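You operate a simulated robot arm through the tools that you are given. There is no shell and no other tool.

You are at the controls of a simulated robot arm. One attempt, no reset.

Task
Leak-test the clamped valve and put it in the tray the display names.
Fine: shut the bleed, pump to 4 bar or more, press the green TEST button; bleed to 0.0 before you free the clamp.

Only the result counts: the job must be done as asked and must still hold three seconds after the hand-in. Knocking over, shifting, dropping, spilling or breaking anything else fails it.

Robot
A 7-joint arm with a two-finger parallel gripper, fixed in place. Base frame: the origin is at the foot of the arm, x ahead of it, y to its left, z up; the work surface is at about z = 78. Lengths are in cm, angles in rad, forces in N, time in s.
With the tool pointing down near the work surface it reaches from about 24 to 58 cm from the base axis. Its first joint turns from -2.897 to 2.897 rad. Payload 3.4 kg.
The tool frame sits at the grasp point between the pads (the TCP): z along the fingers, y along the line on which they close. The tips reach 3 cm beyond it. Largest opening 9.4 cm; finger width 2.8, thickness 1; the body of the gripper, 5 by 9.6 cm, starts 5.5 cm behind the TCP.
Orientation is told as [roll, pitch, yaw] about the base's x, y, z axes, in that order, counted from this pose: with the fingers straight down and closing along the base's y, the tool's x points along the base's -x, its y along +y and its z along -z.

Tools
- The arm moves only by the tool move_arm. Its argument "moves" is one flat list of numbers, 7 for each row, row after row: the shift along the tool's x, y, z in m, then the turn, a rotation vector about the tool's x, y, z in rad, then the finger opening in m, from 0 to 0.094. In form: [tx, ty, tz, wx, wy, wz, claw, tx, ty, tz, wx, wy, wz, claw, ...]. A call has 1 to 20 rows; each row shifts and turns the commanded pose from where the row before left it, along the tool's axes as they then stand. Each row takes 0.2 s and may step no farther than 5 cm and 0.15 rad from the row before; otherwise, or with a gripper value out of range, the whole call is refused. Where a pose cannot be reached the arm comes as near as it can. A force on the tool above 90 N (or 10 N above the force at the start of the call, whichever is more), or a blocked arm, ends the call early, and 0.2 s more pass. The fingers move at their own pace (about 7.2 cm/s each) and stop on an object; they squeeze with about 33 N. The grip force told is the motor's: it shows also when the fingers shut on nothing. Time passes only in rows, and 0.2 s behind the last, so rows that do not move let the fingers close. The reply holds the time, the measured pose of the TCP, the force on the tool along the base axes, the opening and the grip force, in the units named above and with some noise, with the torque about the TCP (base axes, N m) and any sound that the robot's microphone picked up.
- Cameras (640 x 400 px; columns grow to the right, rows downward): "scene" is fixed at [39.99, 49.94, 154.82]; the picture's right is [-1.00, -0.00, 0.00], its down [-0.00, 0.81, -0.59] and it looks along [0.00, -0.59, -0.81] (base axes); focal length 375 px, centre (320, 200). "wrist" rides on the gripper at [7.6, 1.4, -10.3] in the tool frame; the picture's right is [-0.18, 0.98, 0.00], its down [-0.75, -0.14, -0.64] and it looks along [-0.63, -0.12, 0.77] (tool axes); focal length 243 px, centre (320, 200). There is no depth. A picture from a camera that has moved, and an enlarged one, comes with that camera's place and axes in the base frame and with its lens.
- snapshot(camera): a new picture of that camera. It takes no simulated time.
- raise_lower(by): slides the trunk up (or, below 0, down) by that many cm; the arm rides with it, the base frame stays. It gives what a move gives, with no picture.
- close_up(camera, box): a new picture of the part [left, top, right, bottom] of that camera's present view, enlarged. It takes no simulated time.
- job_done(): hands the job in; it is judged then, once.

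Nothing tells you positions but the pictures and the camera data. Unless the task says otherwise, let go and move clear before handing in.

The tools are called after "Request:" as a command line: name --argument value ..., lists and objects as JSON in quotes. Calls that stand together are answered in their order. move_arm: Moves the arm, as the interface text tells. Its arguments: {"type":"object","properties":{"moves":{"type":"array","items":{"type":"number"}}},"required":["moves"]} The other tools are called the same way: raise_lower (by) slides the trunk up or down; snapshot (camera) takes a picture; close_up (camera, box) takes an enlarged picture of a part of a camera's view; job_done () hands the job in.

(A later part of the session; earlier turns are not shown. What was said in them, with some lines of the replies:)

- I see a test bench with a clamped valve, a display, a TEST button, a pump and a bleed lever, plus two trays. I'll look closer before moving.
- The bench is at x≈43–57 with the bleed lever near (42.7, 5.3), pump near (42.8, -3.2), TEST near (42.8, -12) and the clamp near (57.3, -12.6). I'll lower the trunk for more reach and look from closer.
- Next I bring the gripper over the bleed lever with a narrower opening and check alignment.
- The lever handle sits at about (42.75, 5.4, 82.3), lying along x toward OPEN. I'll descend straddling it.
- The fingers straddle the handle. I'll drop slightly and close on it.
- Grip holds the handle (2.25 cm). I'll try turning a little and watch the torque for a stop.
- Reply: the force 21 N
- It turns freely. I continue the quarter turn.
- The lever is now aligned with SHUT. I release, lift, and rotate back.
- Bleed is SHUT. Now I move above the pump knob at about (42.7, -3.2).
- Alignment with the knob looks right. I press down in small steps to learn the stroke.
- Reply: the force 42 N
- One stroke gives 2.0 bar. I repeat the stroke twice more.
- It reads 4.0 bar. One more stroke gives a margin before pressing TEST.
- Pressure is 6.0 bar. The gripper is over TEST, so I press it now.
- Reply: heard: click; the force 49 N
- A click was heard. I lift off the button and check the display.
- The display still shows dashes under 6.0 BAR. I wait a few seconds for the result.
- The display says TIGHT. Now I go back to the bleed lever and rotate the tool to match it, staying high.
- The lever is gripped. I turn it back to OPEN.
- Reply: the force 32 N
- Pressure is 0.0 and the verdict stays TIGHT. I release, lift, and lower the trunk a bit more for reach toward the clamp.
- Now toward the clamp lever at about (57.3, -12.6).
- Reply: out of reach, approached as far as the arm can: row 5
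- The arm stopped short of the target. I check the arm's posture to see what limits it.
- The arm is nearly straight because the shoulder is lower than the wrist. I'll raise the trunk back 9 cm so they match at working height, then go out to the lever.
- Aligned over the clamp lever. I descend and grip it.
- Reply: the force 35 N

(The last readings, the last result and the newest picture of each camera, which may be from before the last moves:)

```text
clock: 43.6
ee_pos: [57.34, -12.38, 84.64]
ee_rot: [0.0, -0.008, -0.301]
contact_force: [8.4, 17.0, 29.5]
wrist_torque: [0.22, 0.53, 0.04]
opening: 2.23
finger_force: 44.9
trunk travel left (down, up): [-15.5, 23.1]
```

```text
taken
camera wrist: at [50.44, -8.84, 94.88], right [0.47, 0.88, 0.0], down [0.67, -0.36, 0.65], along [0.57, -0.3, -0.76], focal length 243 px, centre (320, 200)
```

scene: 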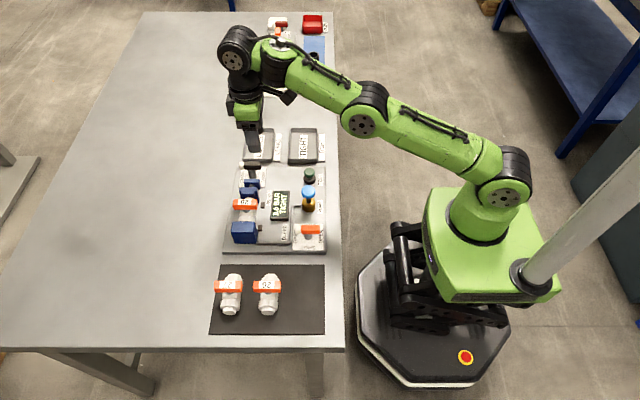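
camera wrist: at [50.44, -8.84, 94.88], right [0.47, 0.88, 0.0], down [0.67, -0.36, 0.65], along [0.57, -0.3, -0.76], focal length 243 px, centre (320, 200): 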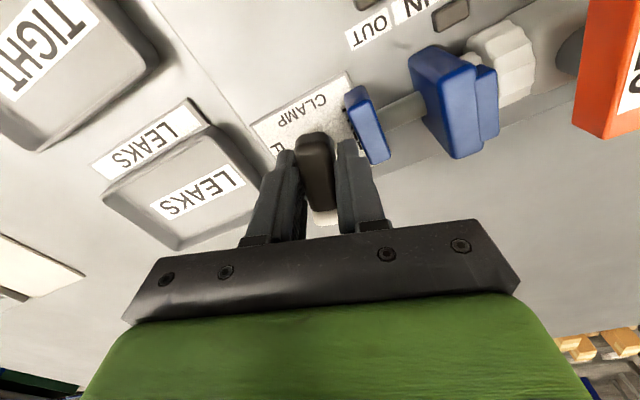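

The clamp lever turns in that direction. I finish the quarter turn to FREE.

Request:
move_arm --moves '[0.0005, 0.0015, -0.002, 0, 0, 0.1411, 0, 0, 0, 0, 0, 0, 0.1411, 0, 0, 0, 0, 0, 0, 0.1411, 0, 0, 0, 0, 0, 0, 0.1411, 0, 0, 0, 0, 0, 0, 0.1411, 0, 0, 0, 0, 0, 0, 0.1411, 0, 0, 0, 0, 0, 0, 0.1411, 0, 0, 0, 0, 0, 0, 0.1411, 0, 0, 0, 0, 0, 0, 0.1411, 0, 0, 0, 0, 0, 0, 0, 0, 0, 0, 0, 0, 0, 0, 0]'

Request:
snapshot --camera "wrist"

Request:
close_up --camera "scene" --box '[210, 160, 338, 240]'

```text
clock: 46.0
ee_pos: [57.62, -12.22, 84.55]
ee_rot: [0.003, -0.003, -1.566]
contact_force: [26.3, 18.9, 21.2]
wrist_torque: [-0.63, -0.07, 0.08]
opening: 2.22
finger_force: 45.6
trunk travel left (down, up): [-15.5, 23.1]
```

```text
taken
camera wrist: at [58.93, -4.67, 94.9], right [0.98, -0.18, 0.0], down [-0.14, -0.75, 0.64], along [-0.11, -0.63, -0.77], focal length 243 px, centre (320, 200)
```

wrist: 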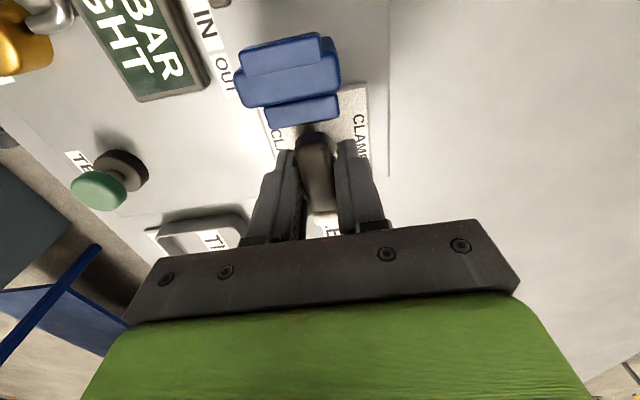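

```text
5.00 times, centred on (274, 200) of scene
camera zoom: at [39.99, 49.94, 154.82], right [-1.0, 0.0, 0.0], down [0.0, 0.81, -0.59], along [0.0, -0.59, -0.81], focal length 1873 px, centre (550, 200)
```

zoom: 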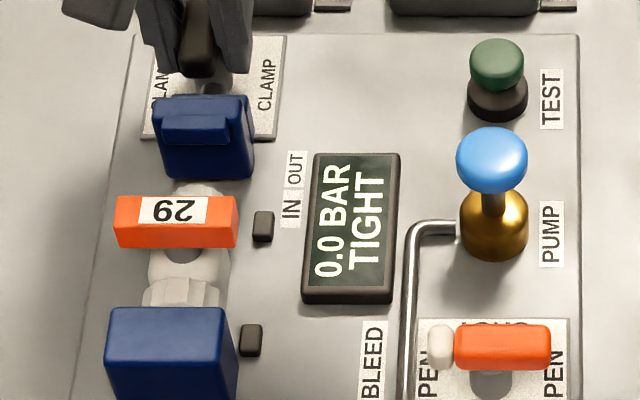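

The jaw has backed off to OUT. I release the lever, lift away, and inspect the valve.

Request:
move_arm --moves '[0, 0, 0, 0, 0, 0, 0.038, 0, 0, 0, 0, 0, 0, 0.038, 0, 0, 0, 0, 0, 0, 0.038, 0, 0, -0.04, 0, 0, 0, 0.038, 0, 0, -0.05, 0, 0, 0, 0.038, 0, 0, 0, 0, 0, -0.1428, 0.05, 0, 0, 0, 0, 0, -0.1428, 0.05, 0, 0, 0, 0, 0, -0.1428, 0.05, 0, 0, 0, 0, 0, -0.1428, 0.05, 0, 0, 0, 0, 0, -0.1428, 0.05, 0, 0, 0, 0, 0, -0.1428, 0.05, 0, 0, 0, 0, 0, -0.1428, 0.05, 0, 0, 0, 0, 0, -0.1428, 0.05, 0, 0, 0, 0, 0, -0.1428, 0.05, 0, 0, 0, 0, 0, -0.1428, 0.05, 0, 0, 0, 0, 0, -0.1428, 0.05, 0.02, 0, 0, 0, 0, 0, 0.05, 0.04, 0, 0, 0, 0, 0, 0.05, 0.04, 0, 0, 0, 0, 0, 0.05]'

Request:
snapshot --camera "wrist"

Request:
close_up --camera "scene" --box '[210, 150, 306, 250]'

```text
clock: 50.0
ee_pos: [47.24, -12.86, 93.74]
ee_rot: [-0.001, -0.001, 0.002]
contact_force: [0.3, 0.3, 0.2]
wrist_torque: [-0.04, 0.01, -0.02]
opening: 5.0
finger_force: 0.1
trunk travel left (down, up): [-15.5, 23.1]
```

```text
taken
camera wrist: at [39.67, -11.39, 104.02], right [0.18, 0.98, 0.0], down [0.75, -0.14, 0.64], along [0.63, -0.12, -0.77], focal length 243 px, centre (320, 200)
```

wrist: 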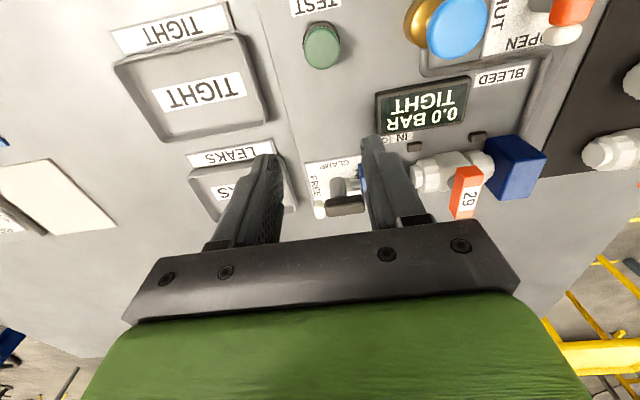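

```text
4.00 times, centred on (258, 200) of scene
camera zoom: at [39.99, 49.94, 154.82], right [-1.0, 0.0, 0.0], down [0.0, 0.81, -0.59], along [0.0, -0.59, -0.81], focal length 1498 px, centre (568, 200)
```

zoom: 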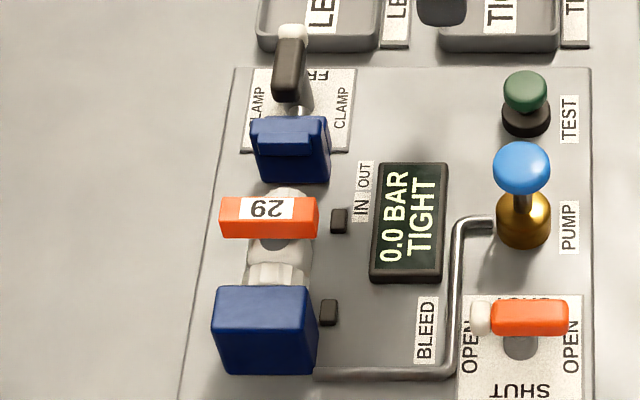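

I move the wrist camera near the valve to see how it's seated.

Request:
move_arm --moves '[0.0, 0.045, 0, 0, 0, 0, 0.05, 0, 0.045, 0, 0, 0, 0, 0.05, 0, 0.045, 0, 0, 0, 0, 0.05, 0, 0, 0, 0, 0, 0, 0.05]'

Request:
close_up --camera "wrist" --box '[200, 80, 440, 230]'

Request:
snapshot --camera "wrist"

```text
clock: 51.0
ee_pos: [47.74, 0.62, 93.51]
ee_rot: [0.0, 0.001, 0.002]
contact_force: [0.7, -1.1, 0.3]
wrist_torque: [0.03, 0.02, -0.03]
opening: 5.01
finger_force: 0.1
trunk travel left (down, up): [-15.5, 23.1]
```

```text
2.67 times, centred on (320, 155) of wrist
camera zoom: at [40.06, 2.03, 103.83], right [0.18, 0.98, 0.0], down [0.75, -0.14, 0.64], along [0.63, -0.12, -0.77], focal length 647 px, centre (320, 320)
```

zoom: 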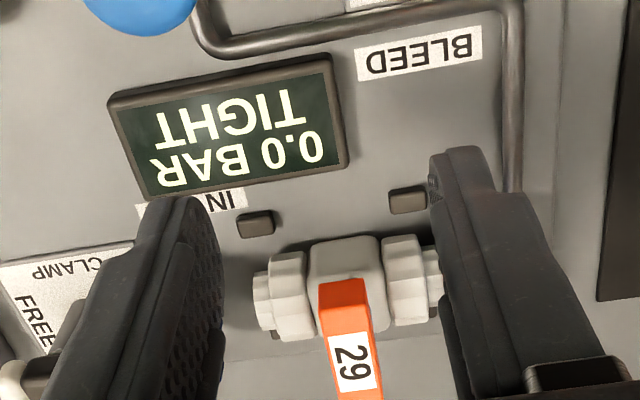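

```text
taken
camera wrist: at [40.06, 2.03, 103.83], right [0.18, 0.98, 0.0], down [0.75, -0.14, 0.64], along [0.63, -0.12, -0.77], focal length 243 px, centre (320, 200)
```

wrist: 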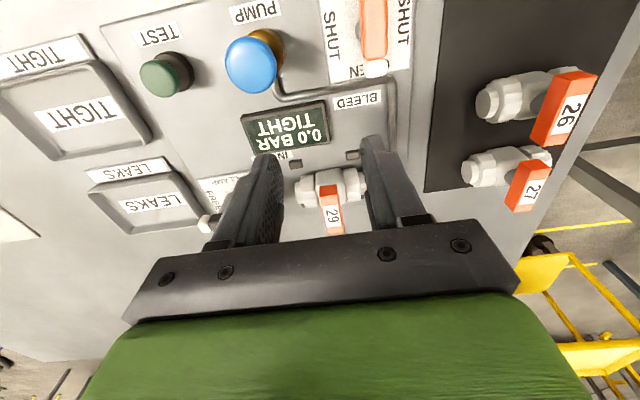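

Request:
move_arm --moves '[-0.03, 0.0, 0, 0, 0, 0, 0.07, -0.03, 0, 0, 0, 0, 0, 0.07, 0, 0, 0, 0, 0, 0, 0.07]'

Request:
close_up --camera "wrist" --box '[220, 40, 460, 190]'

```text
clock: 51.8
ee_pos: [53.72, 0.88, 93.47]
ee_rot: [-0.001, 0.001, 0.002]
contact_force: [0.3, 0.0, -0.3]
wrist_torque: [-0.01, -0.03, -0.01]
opening: 7.0
finger_force: 0.1
trunk travel left (down, up): [-15.5, 23.1]
```

```text
2.67 times, centred on (340, 115) of wrist
camera zoom: at [46.04, 2.25, 103.75], right [0.18, 0.98, 0.0], down [0.75, -0.14, 0.64], along [0.63, -0.12, -0.77], focal length 647 px, centre (267, 427)
```

zoom: 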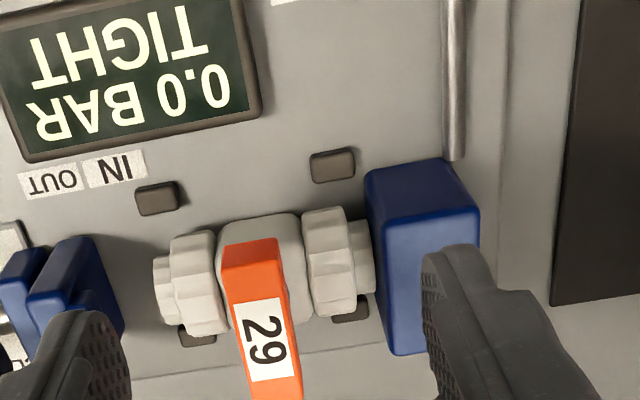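

The valve simply rests on posts against the blue block, with the handle centred near (56.9, 0.15) and its top at about z=85.8. I'll grip it by the handle from above.

Request:
move_arm --moves '[-0.032, -0.007, 0, 0, 0, 0, 0.045, 0, 0, 0.03, 0, 0, 0, 0.045, 0, 0, 0.015, 0, 0, 0, 0.045, 0, 0, 0, 0, 0, 0, 0.045]'

Request:
snapshot --camera "wrist"

Request:
close_up --camera "scene" --box '[210, 150, 306, 250]'

```text
clock: 52.8
ee_pos: [56.63, 0.22, 88.96]
ee_rot: [0.001, 0.001, 0.001]
contact_force: [0.4, 0.3, -0.4]
wrist_torque: [0.02, 0.04, -0.01]
opening: 4.5
finger_force: 0.2
trunk travel left (down, up): [-15.5, 23.1]
```

```text
taken
camera wrist: at [48.92, 1.61, 99.27], right [0.18, 0.98, 0.0], down [0.75, -0.14, 0.64], along [0.63, -0.12, -0.77], focal length 243 px, centre (320, 200)
```

wrist: 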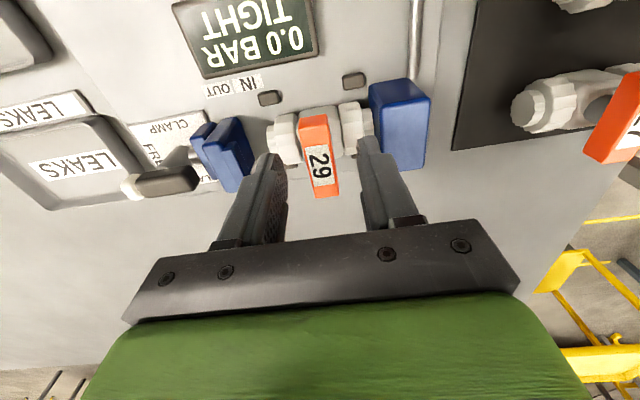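

```text
4.00 times, centred on (258, 200) of scene
camera zoom: at [39.99, 49.94, 154.82], right [-1.0, 0.0, 0.0], down [0.0, 0.81, -0.59], along [0.0, -0.59, -0.81], focal length 1498 px, centre (568, 200)
```

zoom: 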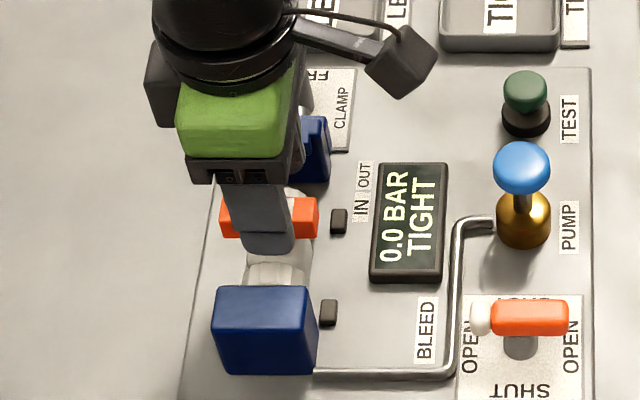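

Centred on the handle. I descend and close.

Request:
move_arm --moves '[-0.002, -0.001, 0.018, 0, 0, 0, 0.045, 0, 0, 0.009, 0, 0, 0, 0.045, 0, 0, 0, 0, 0, 0, 0, 0, 0, 0, 0, 0, 0, 0, 0, 0, 0, 0, 0, 0, 0, 0, 0, 0, 0, 0, 0, 0]'

Request:
snapshot --camera "wrist"

Request:
close_up --camera "scene" --box '[210, 150, 306, 250]'

```text
clock: 54.2
ee_pos: [56.9, 0.16, 86.29]
ee_rot: [0.002, -0.002, 0.002]
contact_force: [1.3, 1.4, 6.2]
wrist_torque: [0.2, -0.14, 0.0]
opening: 1.74
finger_force: 32.8
trunk travel left (down, up): [-15.5, 23.1]
```

```text
taken
camera wrist: at [49.23, 1.53, 96.6], right [0.18, 0.98, 0.0], down [0.75, -0.14, 0.64], along [0.63, -0.12, -0.77], focal length 243 px, centre (320, 200)
```

wrist: 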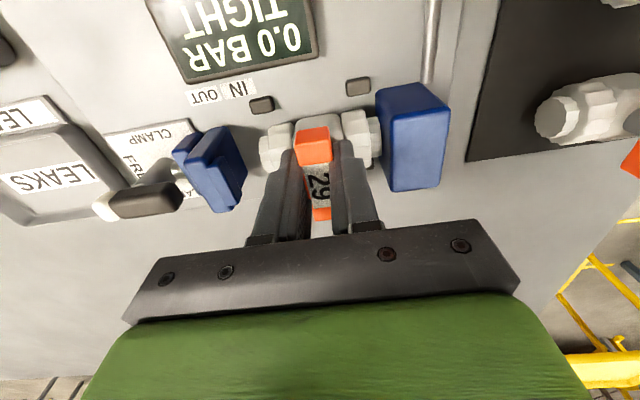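

```text
4.00 times, centred on (258, 200) of scene
camera zoom: at [39.99, 49.94, 154.82], right [-1.0, 0.0, 0.0], down [0.0, 0.81, -0.59], along [0.0, -0.59, -0.81], focal length 1498 px, centre (568, 200)
```

zoom: 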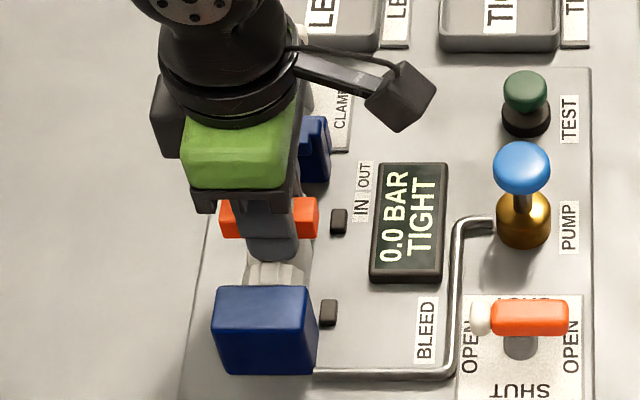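

Gripped (1.74 cm). I ease it slightly off the blue block, then lift a little and check.

Request:
move_arm --moves '[0, -0.004, 0, 0, 0, 0, 0, 0, -0.003, 0, 0, 0, 0, 0, 0, 0, -0.007, 0, 0, 0, 0, 0, 0, -0.008, 0, 0, 0, 0, 0, 0, 0, 0, 0, 0, 0]'

Request:
snapshot --camera "wrist"

Request:
close_up --camera "scene" --box '[210, 150, 306, 250]'

```text
clock: 55.4
ee_pos: [56.85, -0.6, 87.71]
ee_rot: [-0.001, 0.0, 0.001]
contact_force: [-0.2, -0.2, -1.3]
wrist_torque: [-0.07, 0.01, 0.02]
opening: 1.77
finger_force: 33.7
trunk travel left (down, up): [-15.5, 23.1]
```

```text
taken
camera wrist: at [49.18, 0.78, 98.09], right [0.18, 0.98, 0.0], down [0.75, -0.14, 0.64], along [0.63, -0.12, -0.77], focal length 243 px, centre (320, 200)
```

wrist: 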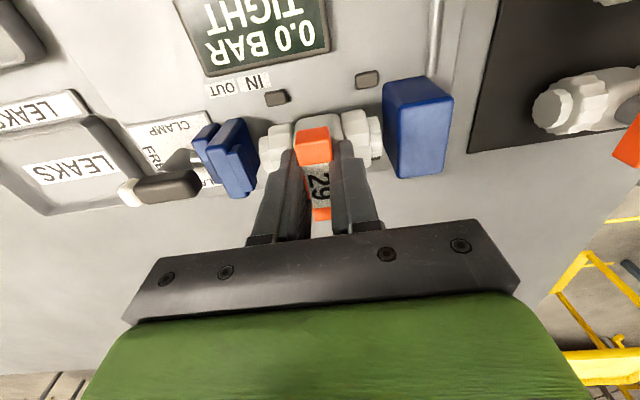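

```text
4.00 times, centred on (258, 200) of scene
camera zoom: at [39.99, 49.94, 154.82], right [-1.0, 0.0, 0.0], down [0.0, 0.81, -0.59], along [0.0, -0.59, -0.81], focal length 1498 px, centre (568, 200)
```

zoom: 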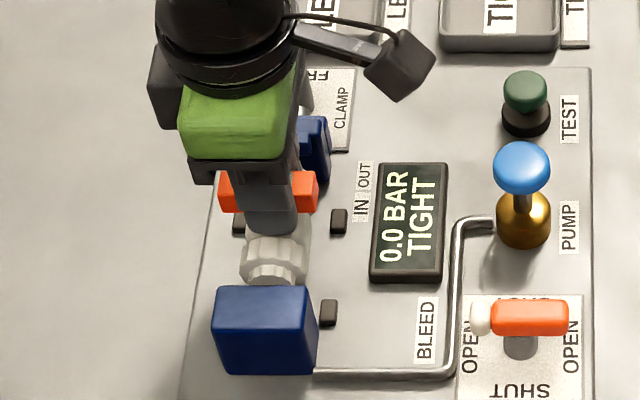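

The valve came free, level in the grip. I lift it well clear and carry it over the TIGHT tray.

Request:
move_arm --moves '[0, 0, -0.03, 0, 0, 0, 0, 0, 0, -0.04, 0, 0, 0, 0, 0, 0, -0.03, 0, 0, 0, 0, 0.0207, -0.039, 0, 0, 0, 0, 0, 0.0207, -0.039, 0, 0, 0, 0, 0, 0.0207, -0.039, 0, 0, 0, 0, 0, 0.0207, -0.039, 0, 0, 0, 0, 0, 0.0207, -0.039, 0, 0, 0, 0, 0, 0.0207, -0.039, 0, 0, 0, 0, 0, 0, 0, 0, 0, 0, 0, 0]'

Request:
snapshot --camera "wrist"

Request:
close_up --camera "scene" --box '[220, 80, 380, 180]'

```text
clock: 57.6
ee_pos: [44.18, -24.17, 97.77]
ee_rot: [0.001, -0.002, 0.001]
contact_force: [-1.1, 0.9, -1.5]
wrist_torque: [0.02, -0.01, -0.02]
opening: 1.77
finger_force: 33.4
trunk travel left (down, up): [-15.5, 23.1]
```

```text
taken
camera wrist: at [36.55, -22.73, 108.1], right [0.18, 0.98, 0.0], down [0.75, -0.14, 0.64], along [0.63, -0.12, -0.77], focal length 243 px, centre (320, 200)
```

wrist: 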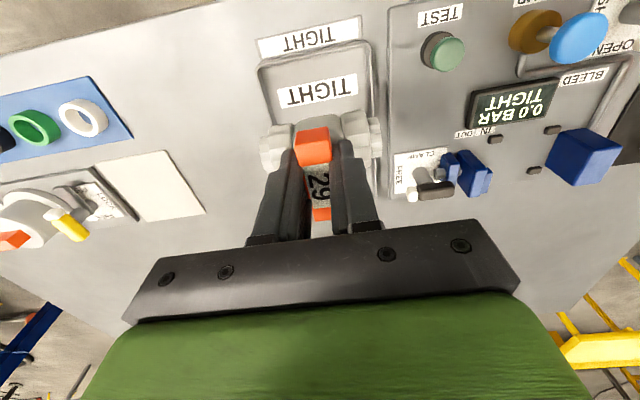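

```text
4.00 times, centred on (300, 130) of scene
camera zoom: at [39.99, 49.94, 154.82], right [-1.0, 0.0, 0.0], down [0.0, 0.81, -0.59], along [0.0, -0.59, -0.81], focal length 1498 px, centre (400, 480)
```

zoom: 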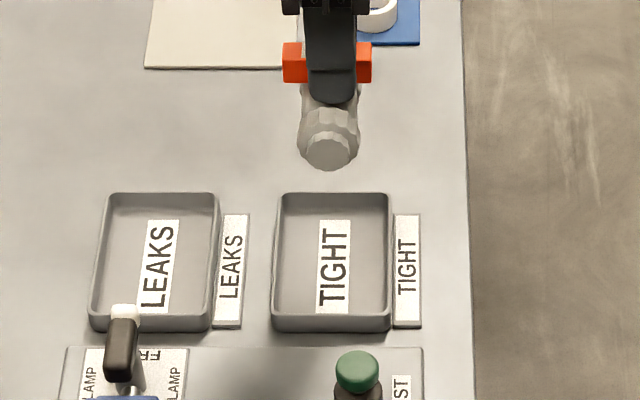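

The valve is over the TIGHT tray, whose centre I take to be (44.75, -24.2). I lower toward it, checking before contact.

Request:
move_arm --moves '[-0.006, 0, 0.03, 0, 0, 0, 0, 0, 0, 0.04, 0, 0, 0, 0, 0, 0, 0.03, 0, 0, 0, 0, 0, 0, 0, 0, 0, 0, 0]'

Request:
snapshot --camera "wrist"

Request:
close_up --camera "scene" --box '[220, 100, 380, 200]'

```text
clock: 58.6
ee_pos: [45.19, -24.32, 87.85]
ee_rot: [0.0, -0.001, 0.002]
contact_force: [0.3, -0.3, -1.7]
wrist_torque: [0.02, 0.04, 0.04]
opening: 1.73
finger_force: 33.2
trunk travel left (down, up): [-15.5, 23.1]
```

```text
taken
camera wrist: at [37.44, -22.79, 98.02], right [0.18, 0.98, 0.0], down [0.75, -0.14, 0.64], along [0.63, -0.12, -0.77], focal length 243 px, centre (320, 200)
```

wrist: 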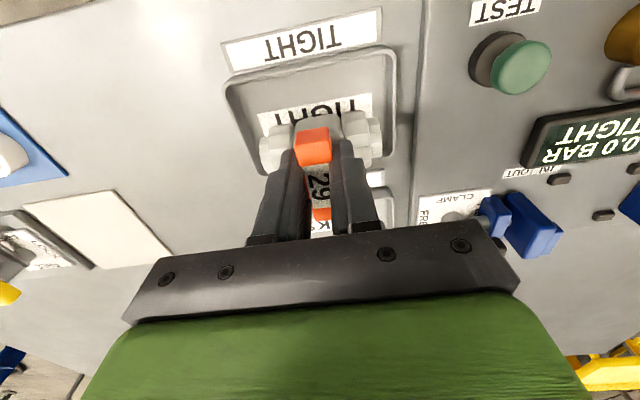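

```text
4.00 times, centred on (300, 150) of scene
camera zoom: at [39.99, 49.94, 154.82], right [-1.0, 0.0, 0.0], down [0.0, 0.81, -0.59], along [0.0, -0.59, -0.81], focal length 1498 px, centre (400, 400)
```

zoom: 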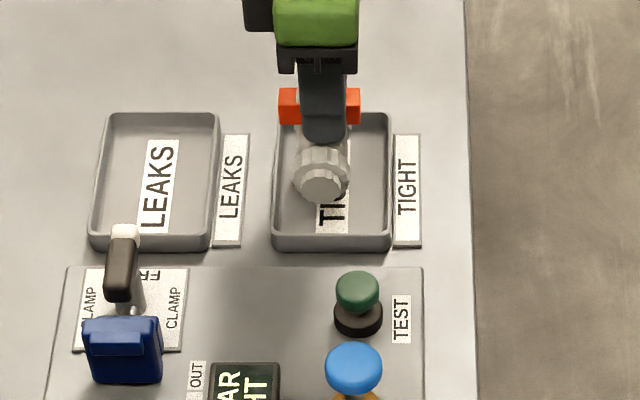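

Request:
move_arm --moves '[0.004, 0.001, 0.01, 0, 0, 0, 0, 0, 0, 0.005, 0, 0, 0, 0, 0, 0, 0.004, 0, 0, 0, 0, 0, 0, 0, 0, 0, 0, 0]'

Request:
close_up --camera "scene" --box '[220, 100, 380, 200]'

Request:
close_up --camera "wrist" --box '[200, 20, 440, 240]'

```text
clock: 59.6
ee_pos: [44.73, -24.07, 85.86]
ee_rot: [-0.001, 0.0, 0.002]
contact_force: [-0.3, 1.1, -1.2]
wrist_torque: [0.0, -0.02, 0.01]
opening: 1.77
finger_force: 32.6
trunk travel left (down, up): [-15.5, 23.1]
```

```text
4.00 times, centred on (300, 150) of scene
camera zoom: at [39.99, 49.94, 154.82], right [-1.0, 0.0, 0.0], down [0.0, 0.81, -0.59], along [0.0, -0.59, -0.81], focal length 1498 px, centre (400, 400)
```

zoom: 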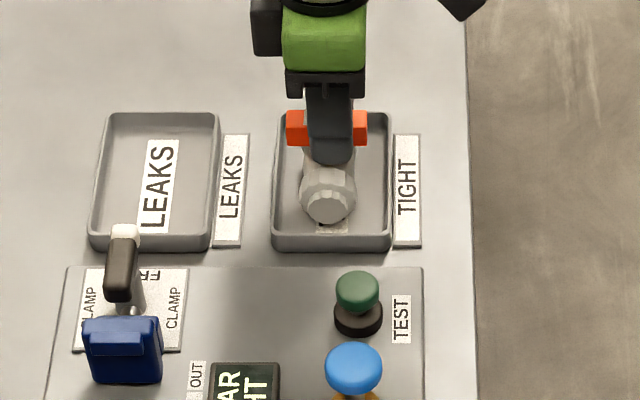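

```text
1.82 times, centred on (320, 130) of wrist
camera zoom: at [37.04, -22.65, 96.2], right [0.18, 0.98, 0.0], down [0.75, -0.14, 0.64], along [0.63, -0.12, -0.77], focal length 441 px, centre (320, 327)
```

zoom: 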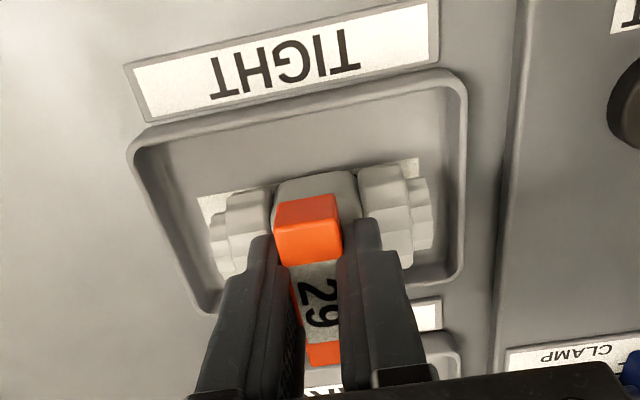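

Well inside the tray. I lower in tiny steps until the force shows contact.

Request:
move_arm --moves '[0, -0.003, 0.002, 0, 0, 0, 0, 0, 0, 0.002, 0, 0, 0, 0, 0, 0, 0.002, 0, 0, 0, 0, 0, 0, 0.002, 0, 0, 0, 0, 0, 0, 0, 0, 0, 0, 0]'

```text
clock: 60.8
ee_pos: [44.61, -24.3, 85.52]
ee_rot: [-0.006, -0.01, 0.0]
contact_force: [3.7, -3.9, 39.1]
wrist_torque: [-0.01, 0.3, 0.02]
opening: 1.74
finger_force: 32.9
trunk travel left (down, up): [-15.5, 23.1]
```

Contact with the tray floor. I ease off the load and open the fingers.

Request:
move_arm --moves '[0, 0, -0.003, 0, 0, 0, 0, 0, 0, -0.001, 0, 0, 0, 0, 0, 0, 0, 0, 0, 0, 0.03, 0, 0, 0, 0, 0, 0, 0.045, 0, 0, 0, 0, 0, 0, 0.045]'

Request:
close_up --camera "wrist" --box '[200, 20, 440, 240]'

Request:
close_up --camera "scene" --box '[220, 100, 380, 200]'

```text
clock: 62.0
ee_pos: [44.65, -24.17, 85.45]
ee_rot: [0.001, 0.002, 0.0]
contact_force: [-0.3, -0.2, 0.9]
wrist_torque: [0.02, 0.01, -0.01]
opening: 4.5
finger_force: 0.0
trunk travel left (down, up): [-15.5, 23.1]
```

```text
1.82 times, centred on (320, 130) of wrist
camera zoom: at [36.97, -22.89, 95.71], right [0.18, 0.98, 0.0], down [0.76, -0.14, 0.64], along [0.63, -0.12, -0.77], focal length 441 px, centre (320, 327)
```

zoom: 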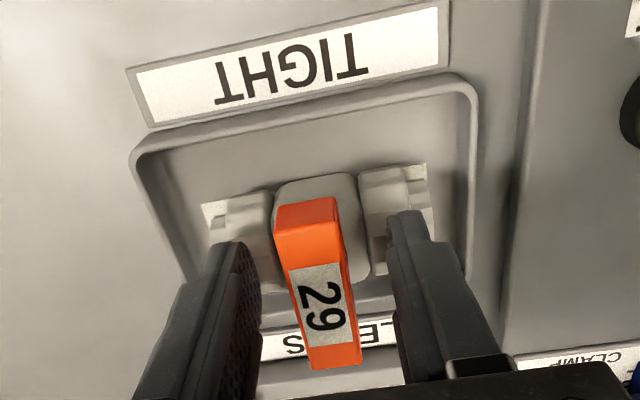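

```text
4.00 times, centred on (300, 150) of scene
camera zoom: at [39.99, 49.94, 154.82], right [-1.0, 0.0, 0.0], down [0.0, 0.81, -0.59], along [0.0, -0.59, -0.81], focal length 1498 px, centre (400, 400)
```

zoom: 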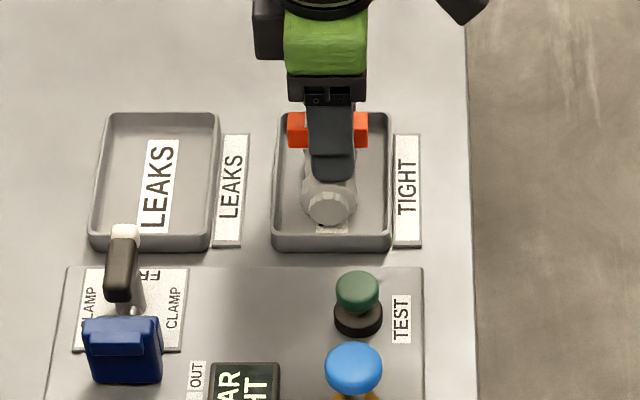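

Released and resting in the tray. I lift straight up and clear, then check everything.

Request:
move_arm --moves '[0, 0, -0.02, 0, 0, 0, 0.045, 0, 0, -0.04, 0, 0, 0, 0.045, 0, 0, -0.05, 0, 0, 0, 0.045, 0, 0, -0.05, 0, 0, 0, 0.045, 0.04, 0, 0, 0, 0, 0, 0.045, 0.04, 0, 0, 0, 0, 0, 0.045, 0, 0, 0, 0, 0, 0, 0.045, 0, 0, 0, 0, 0, 0, 0.045]'

Request:
snapshot --camera "scene"

Request:
close_up --camera "scene" --box '[200, 100, 360, 200]'

Request:
snapshot --camera "wrist"

```text
clock: 63.8
ee_pos: [36.62, -24.09, 101.53]
ee_rot: [-0.001, 0.0, 0.001]
contact_force: [0.1, 0.0, -0.9]
wrist_torque: [0.01, -0.01, -0.02]
opening: 4.5
finger_force: 0.2
trunk travel left (down, up): [-15.5, 23.1]
```

```text
taken
```

scene: 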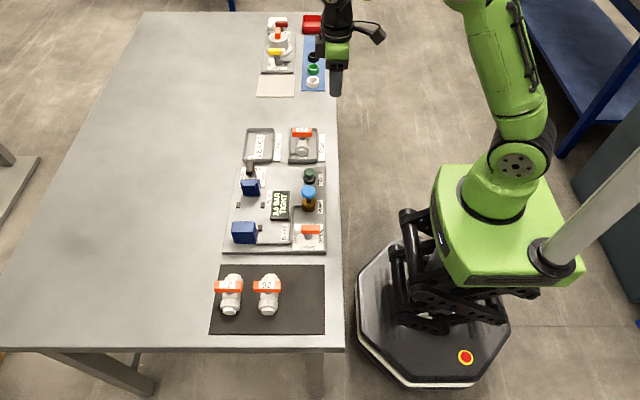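

```text
4.00 times, centred on (280, 150) of scene
camera zoom: at [39.99, 49.94, 154.82], right [-1.0, 0.0, 0.0], down [0.0, 0.81, -0.59], along [0.0, -0.59, -0.81], focal length 1498 px, centre (480, 400)
```

zoom: 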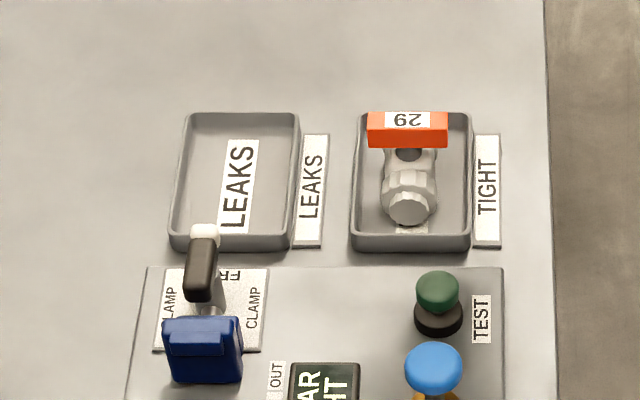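

```text
taken
camera wrist: at [28.91, -22.7, 111.77], right [0.18, 0.98, 0.0], down [0.75, -0.14, 0.64], along [0.63, -0.12, -0.77], focal length 243 px, centre (320, 200)
```

wrist: 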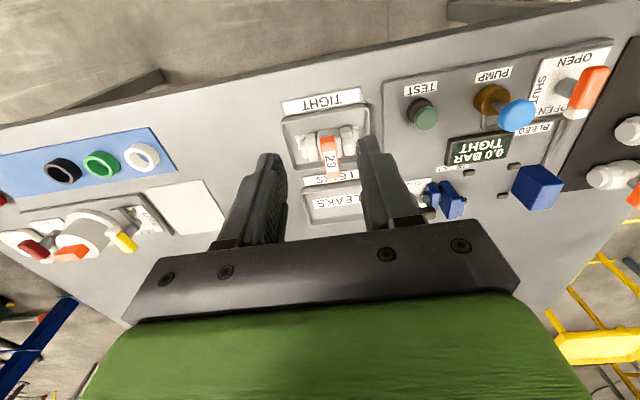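

Valve 29 sits in the TIGHT tray, the display reads 0.0 BAR / TIGHT, and nothing else has moved. The arm is clear, so I hand the job in.

Request:
job_done

```text
The job is handed in.
```

Valve 29 passed the leak test and is in the TIGHT tray, the one the display named. I have handed the job in, but the reply did not say whether it passed.

- **Test:** I shut the bleed, pumped to 6.0 bar and pressed TEST. The display then read TIGHT.
- **Release:** I opened the bleed and saw 0.0 bar before turning the clamp to FREE.
- **Valve:** I lifted it out by its handle, lowered it into the tray until it touched the floor, and let go.
- **Final check:** The last pictures showed the valve sitting inside the tray, the arm clear of it, and nothing else on the bench shifted. The bleed is still open and the clamp is still at FREE.
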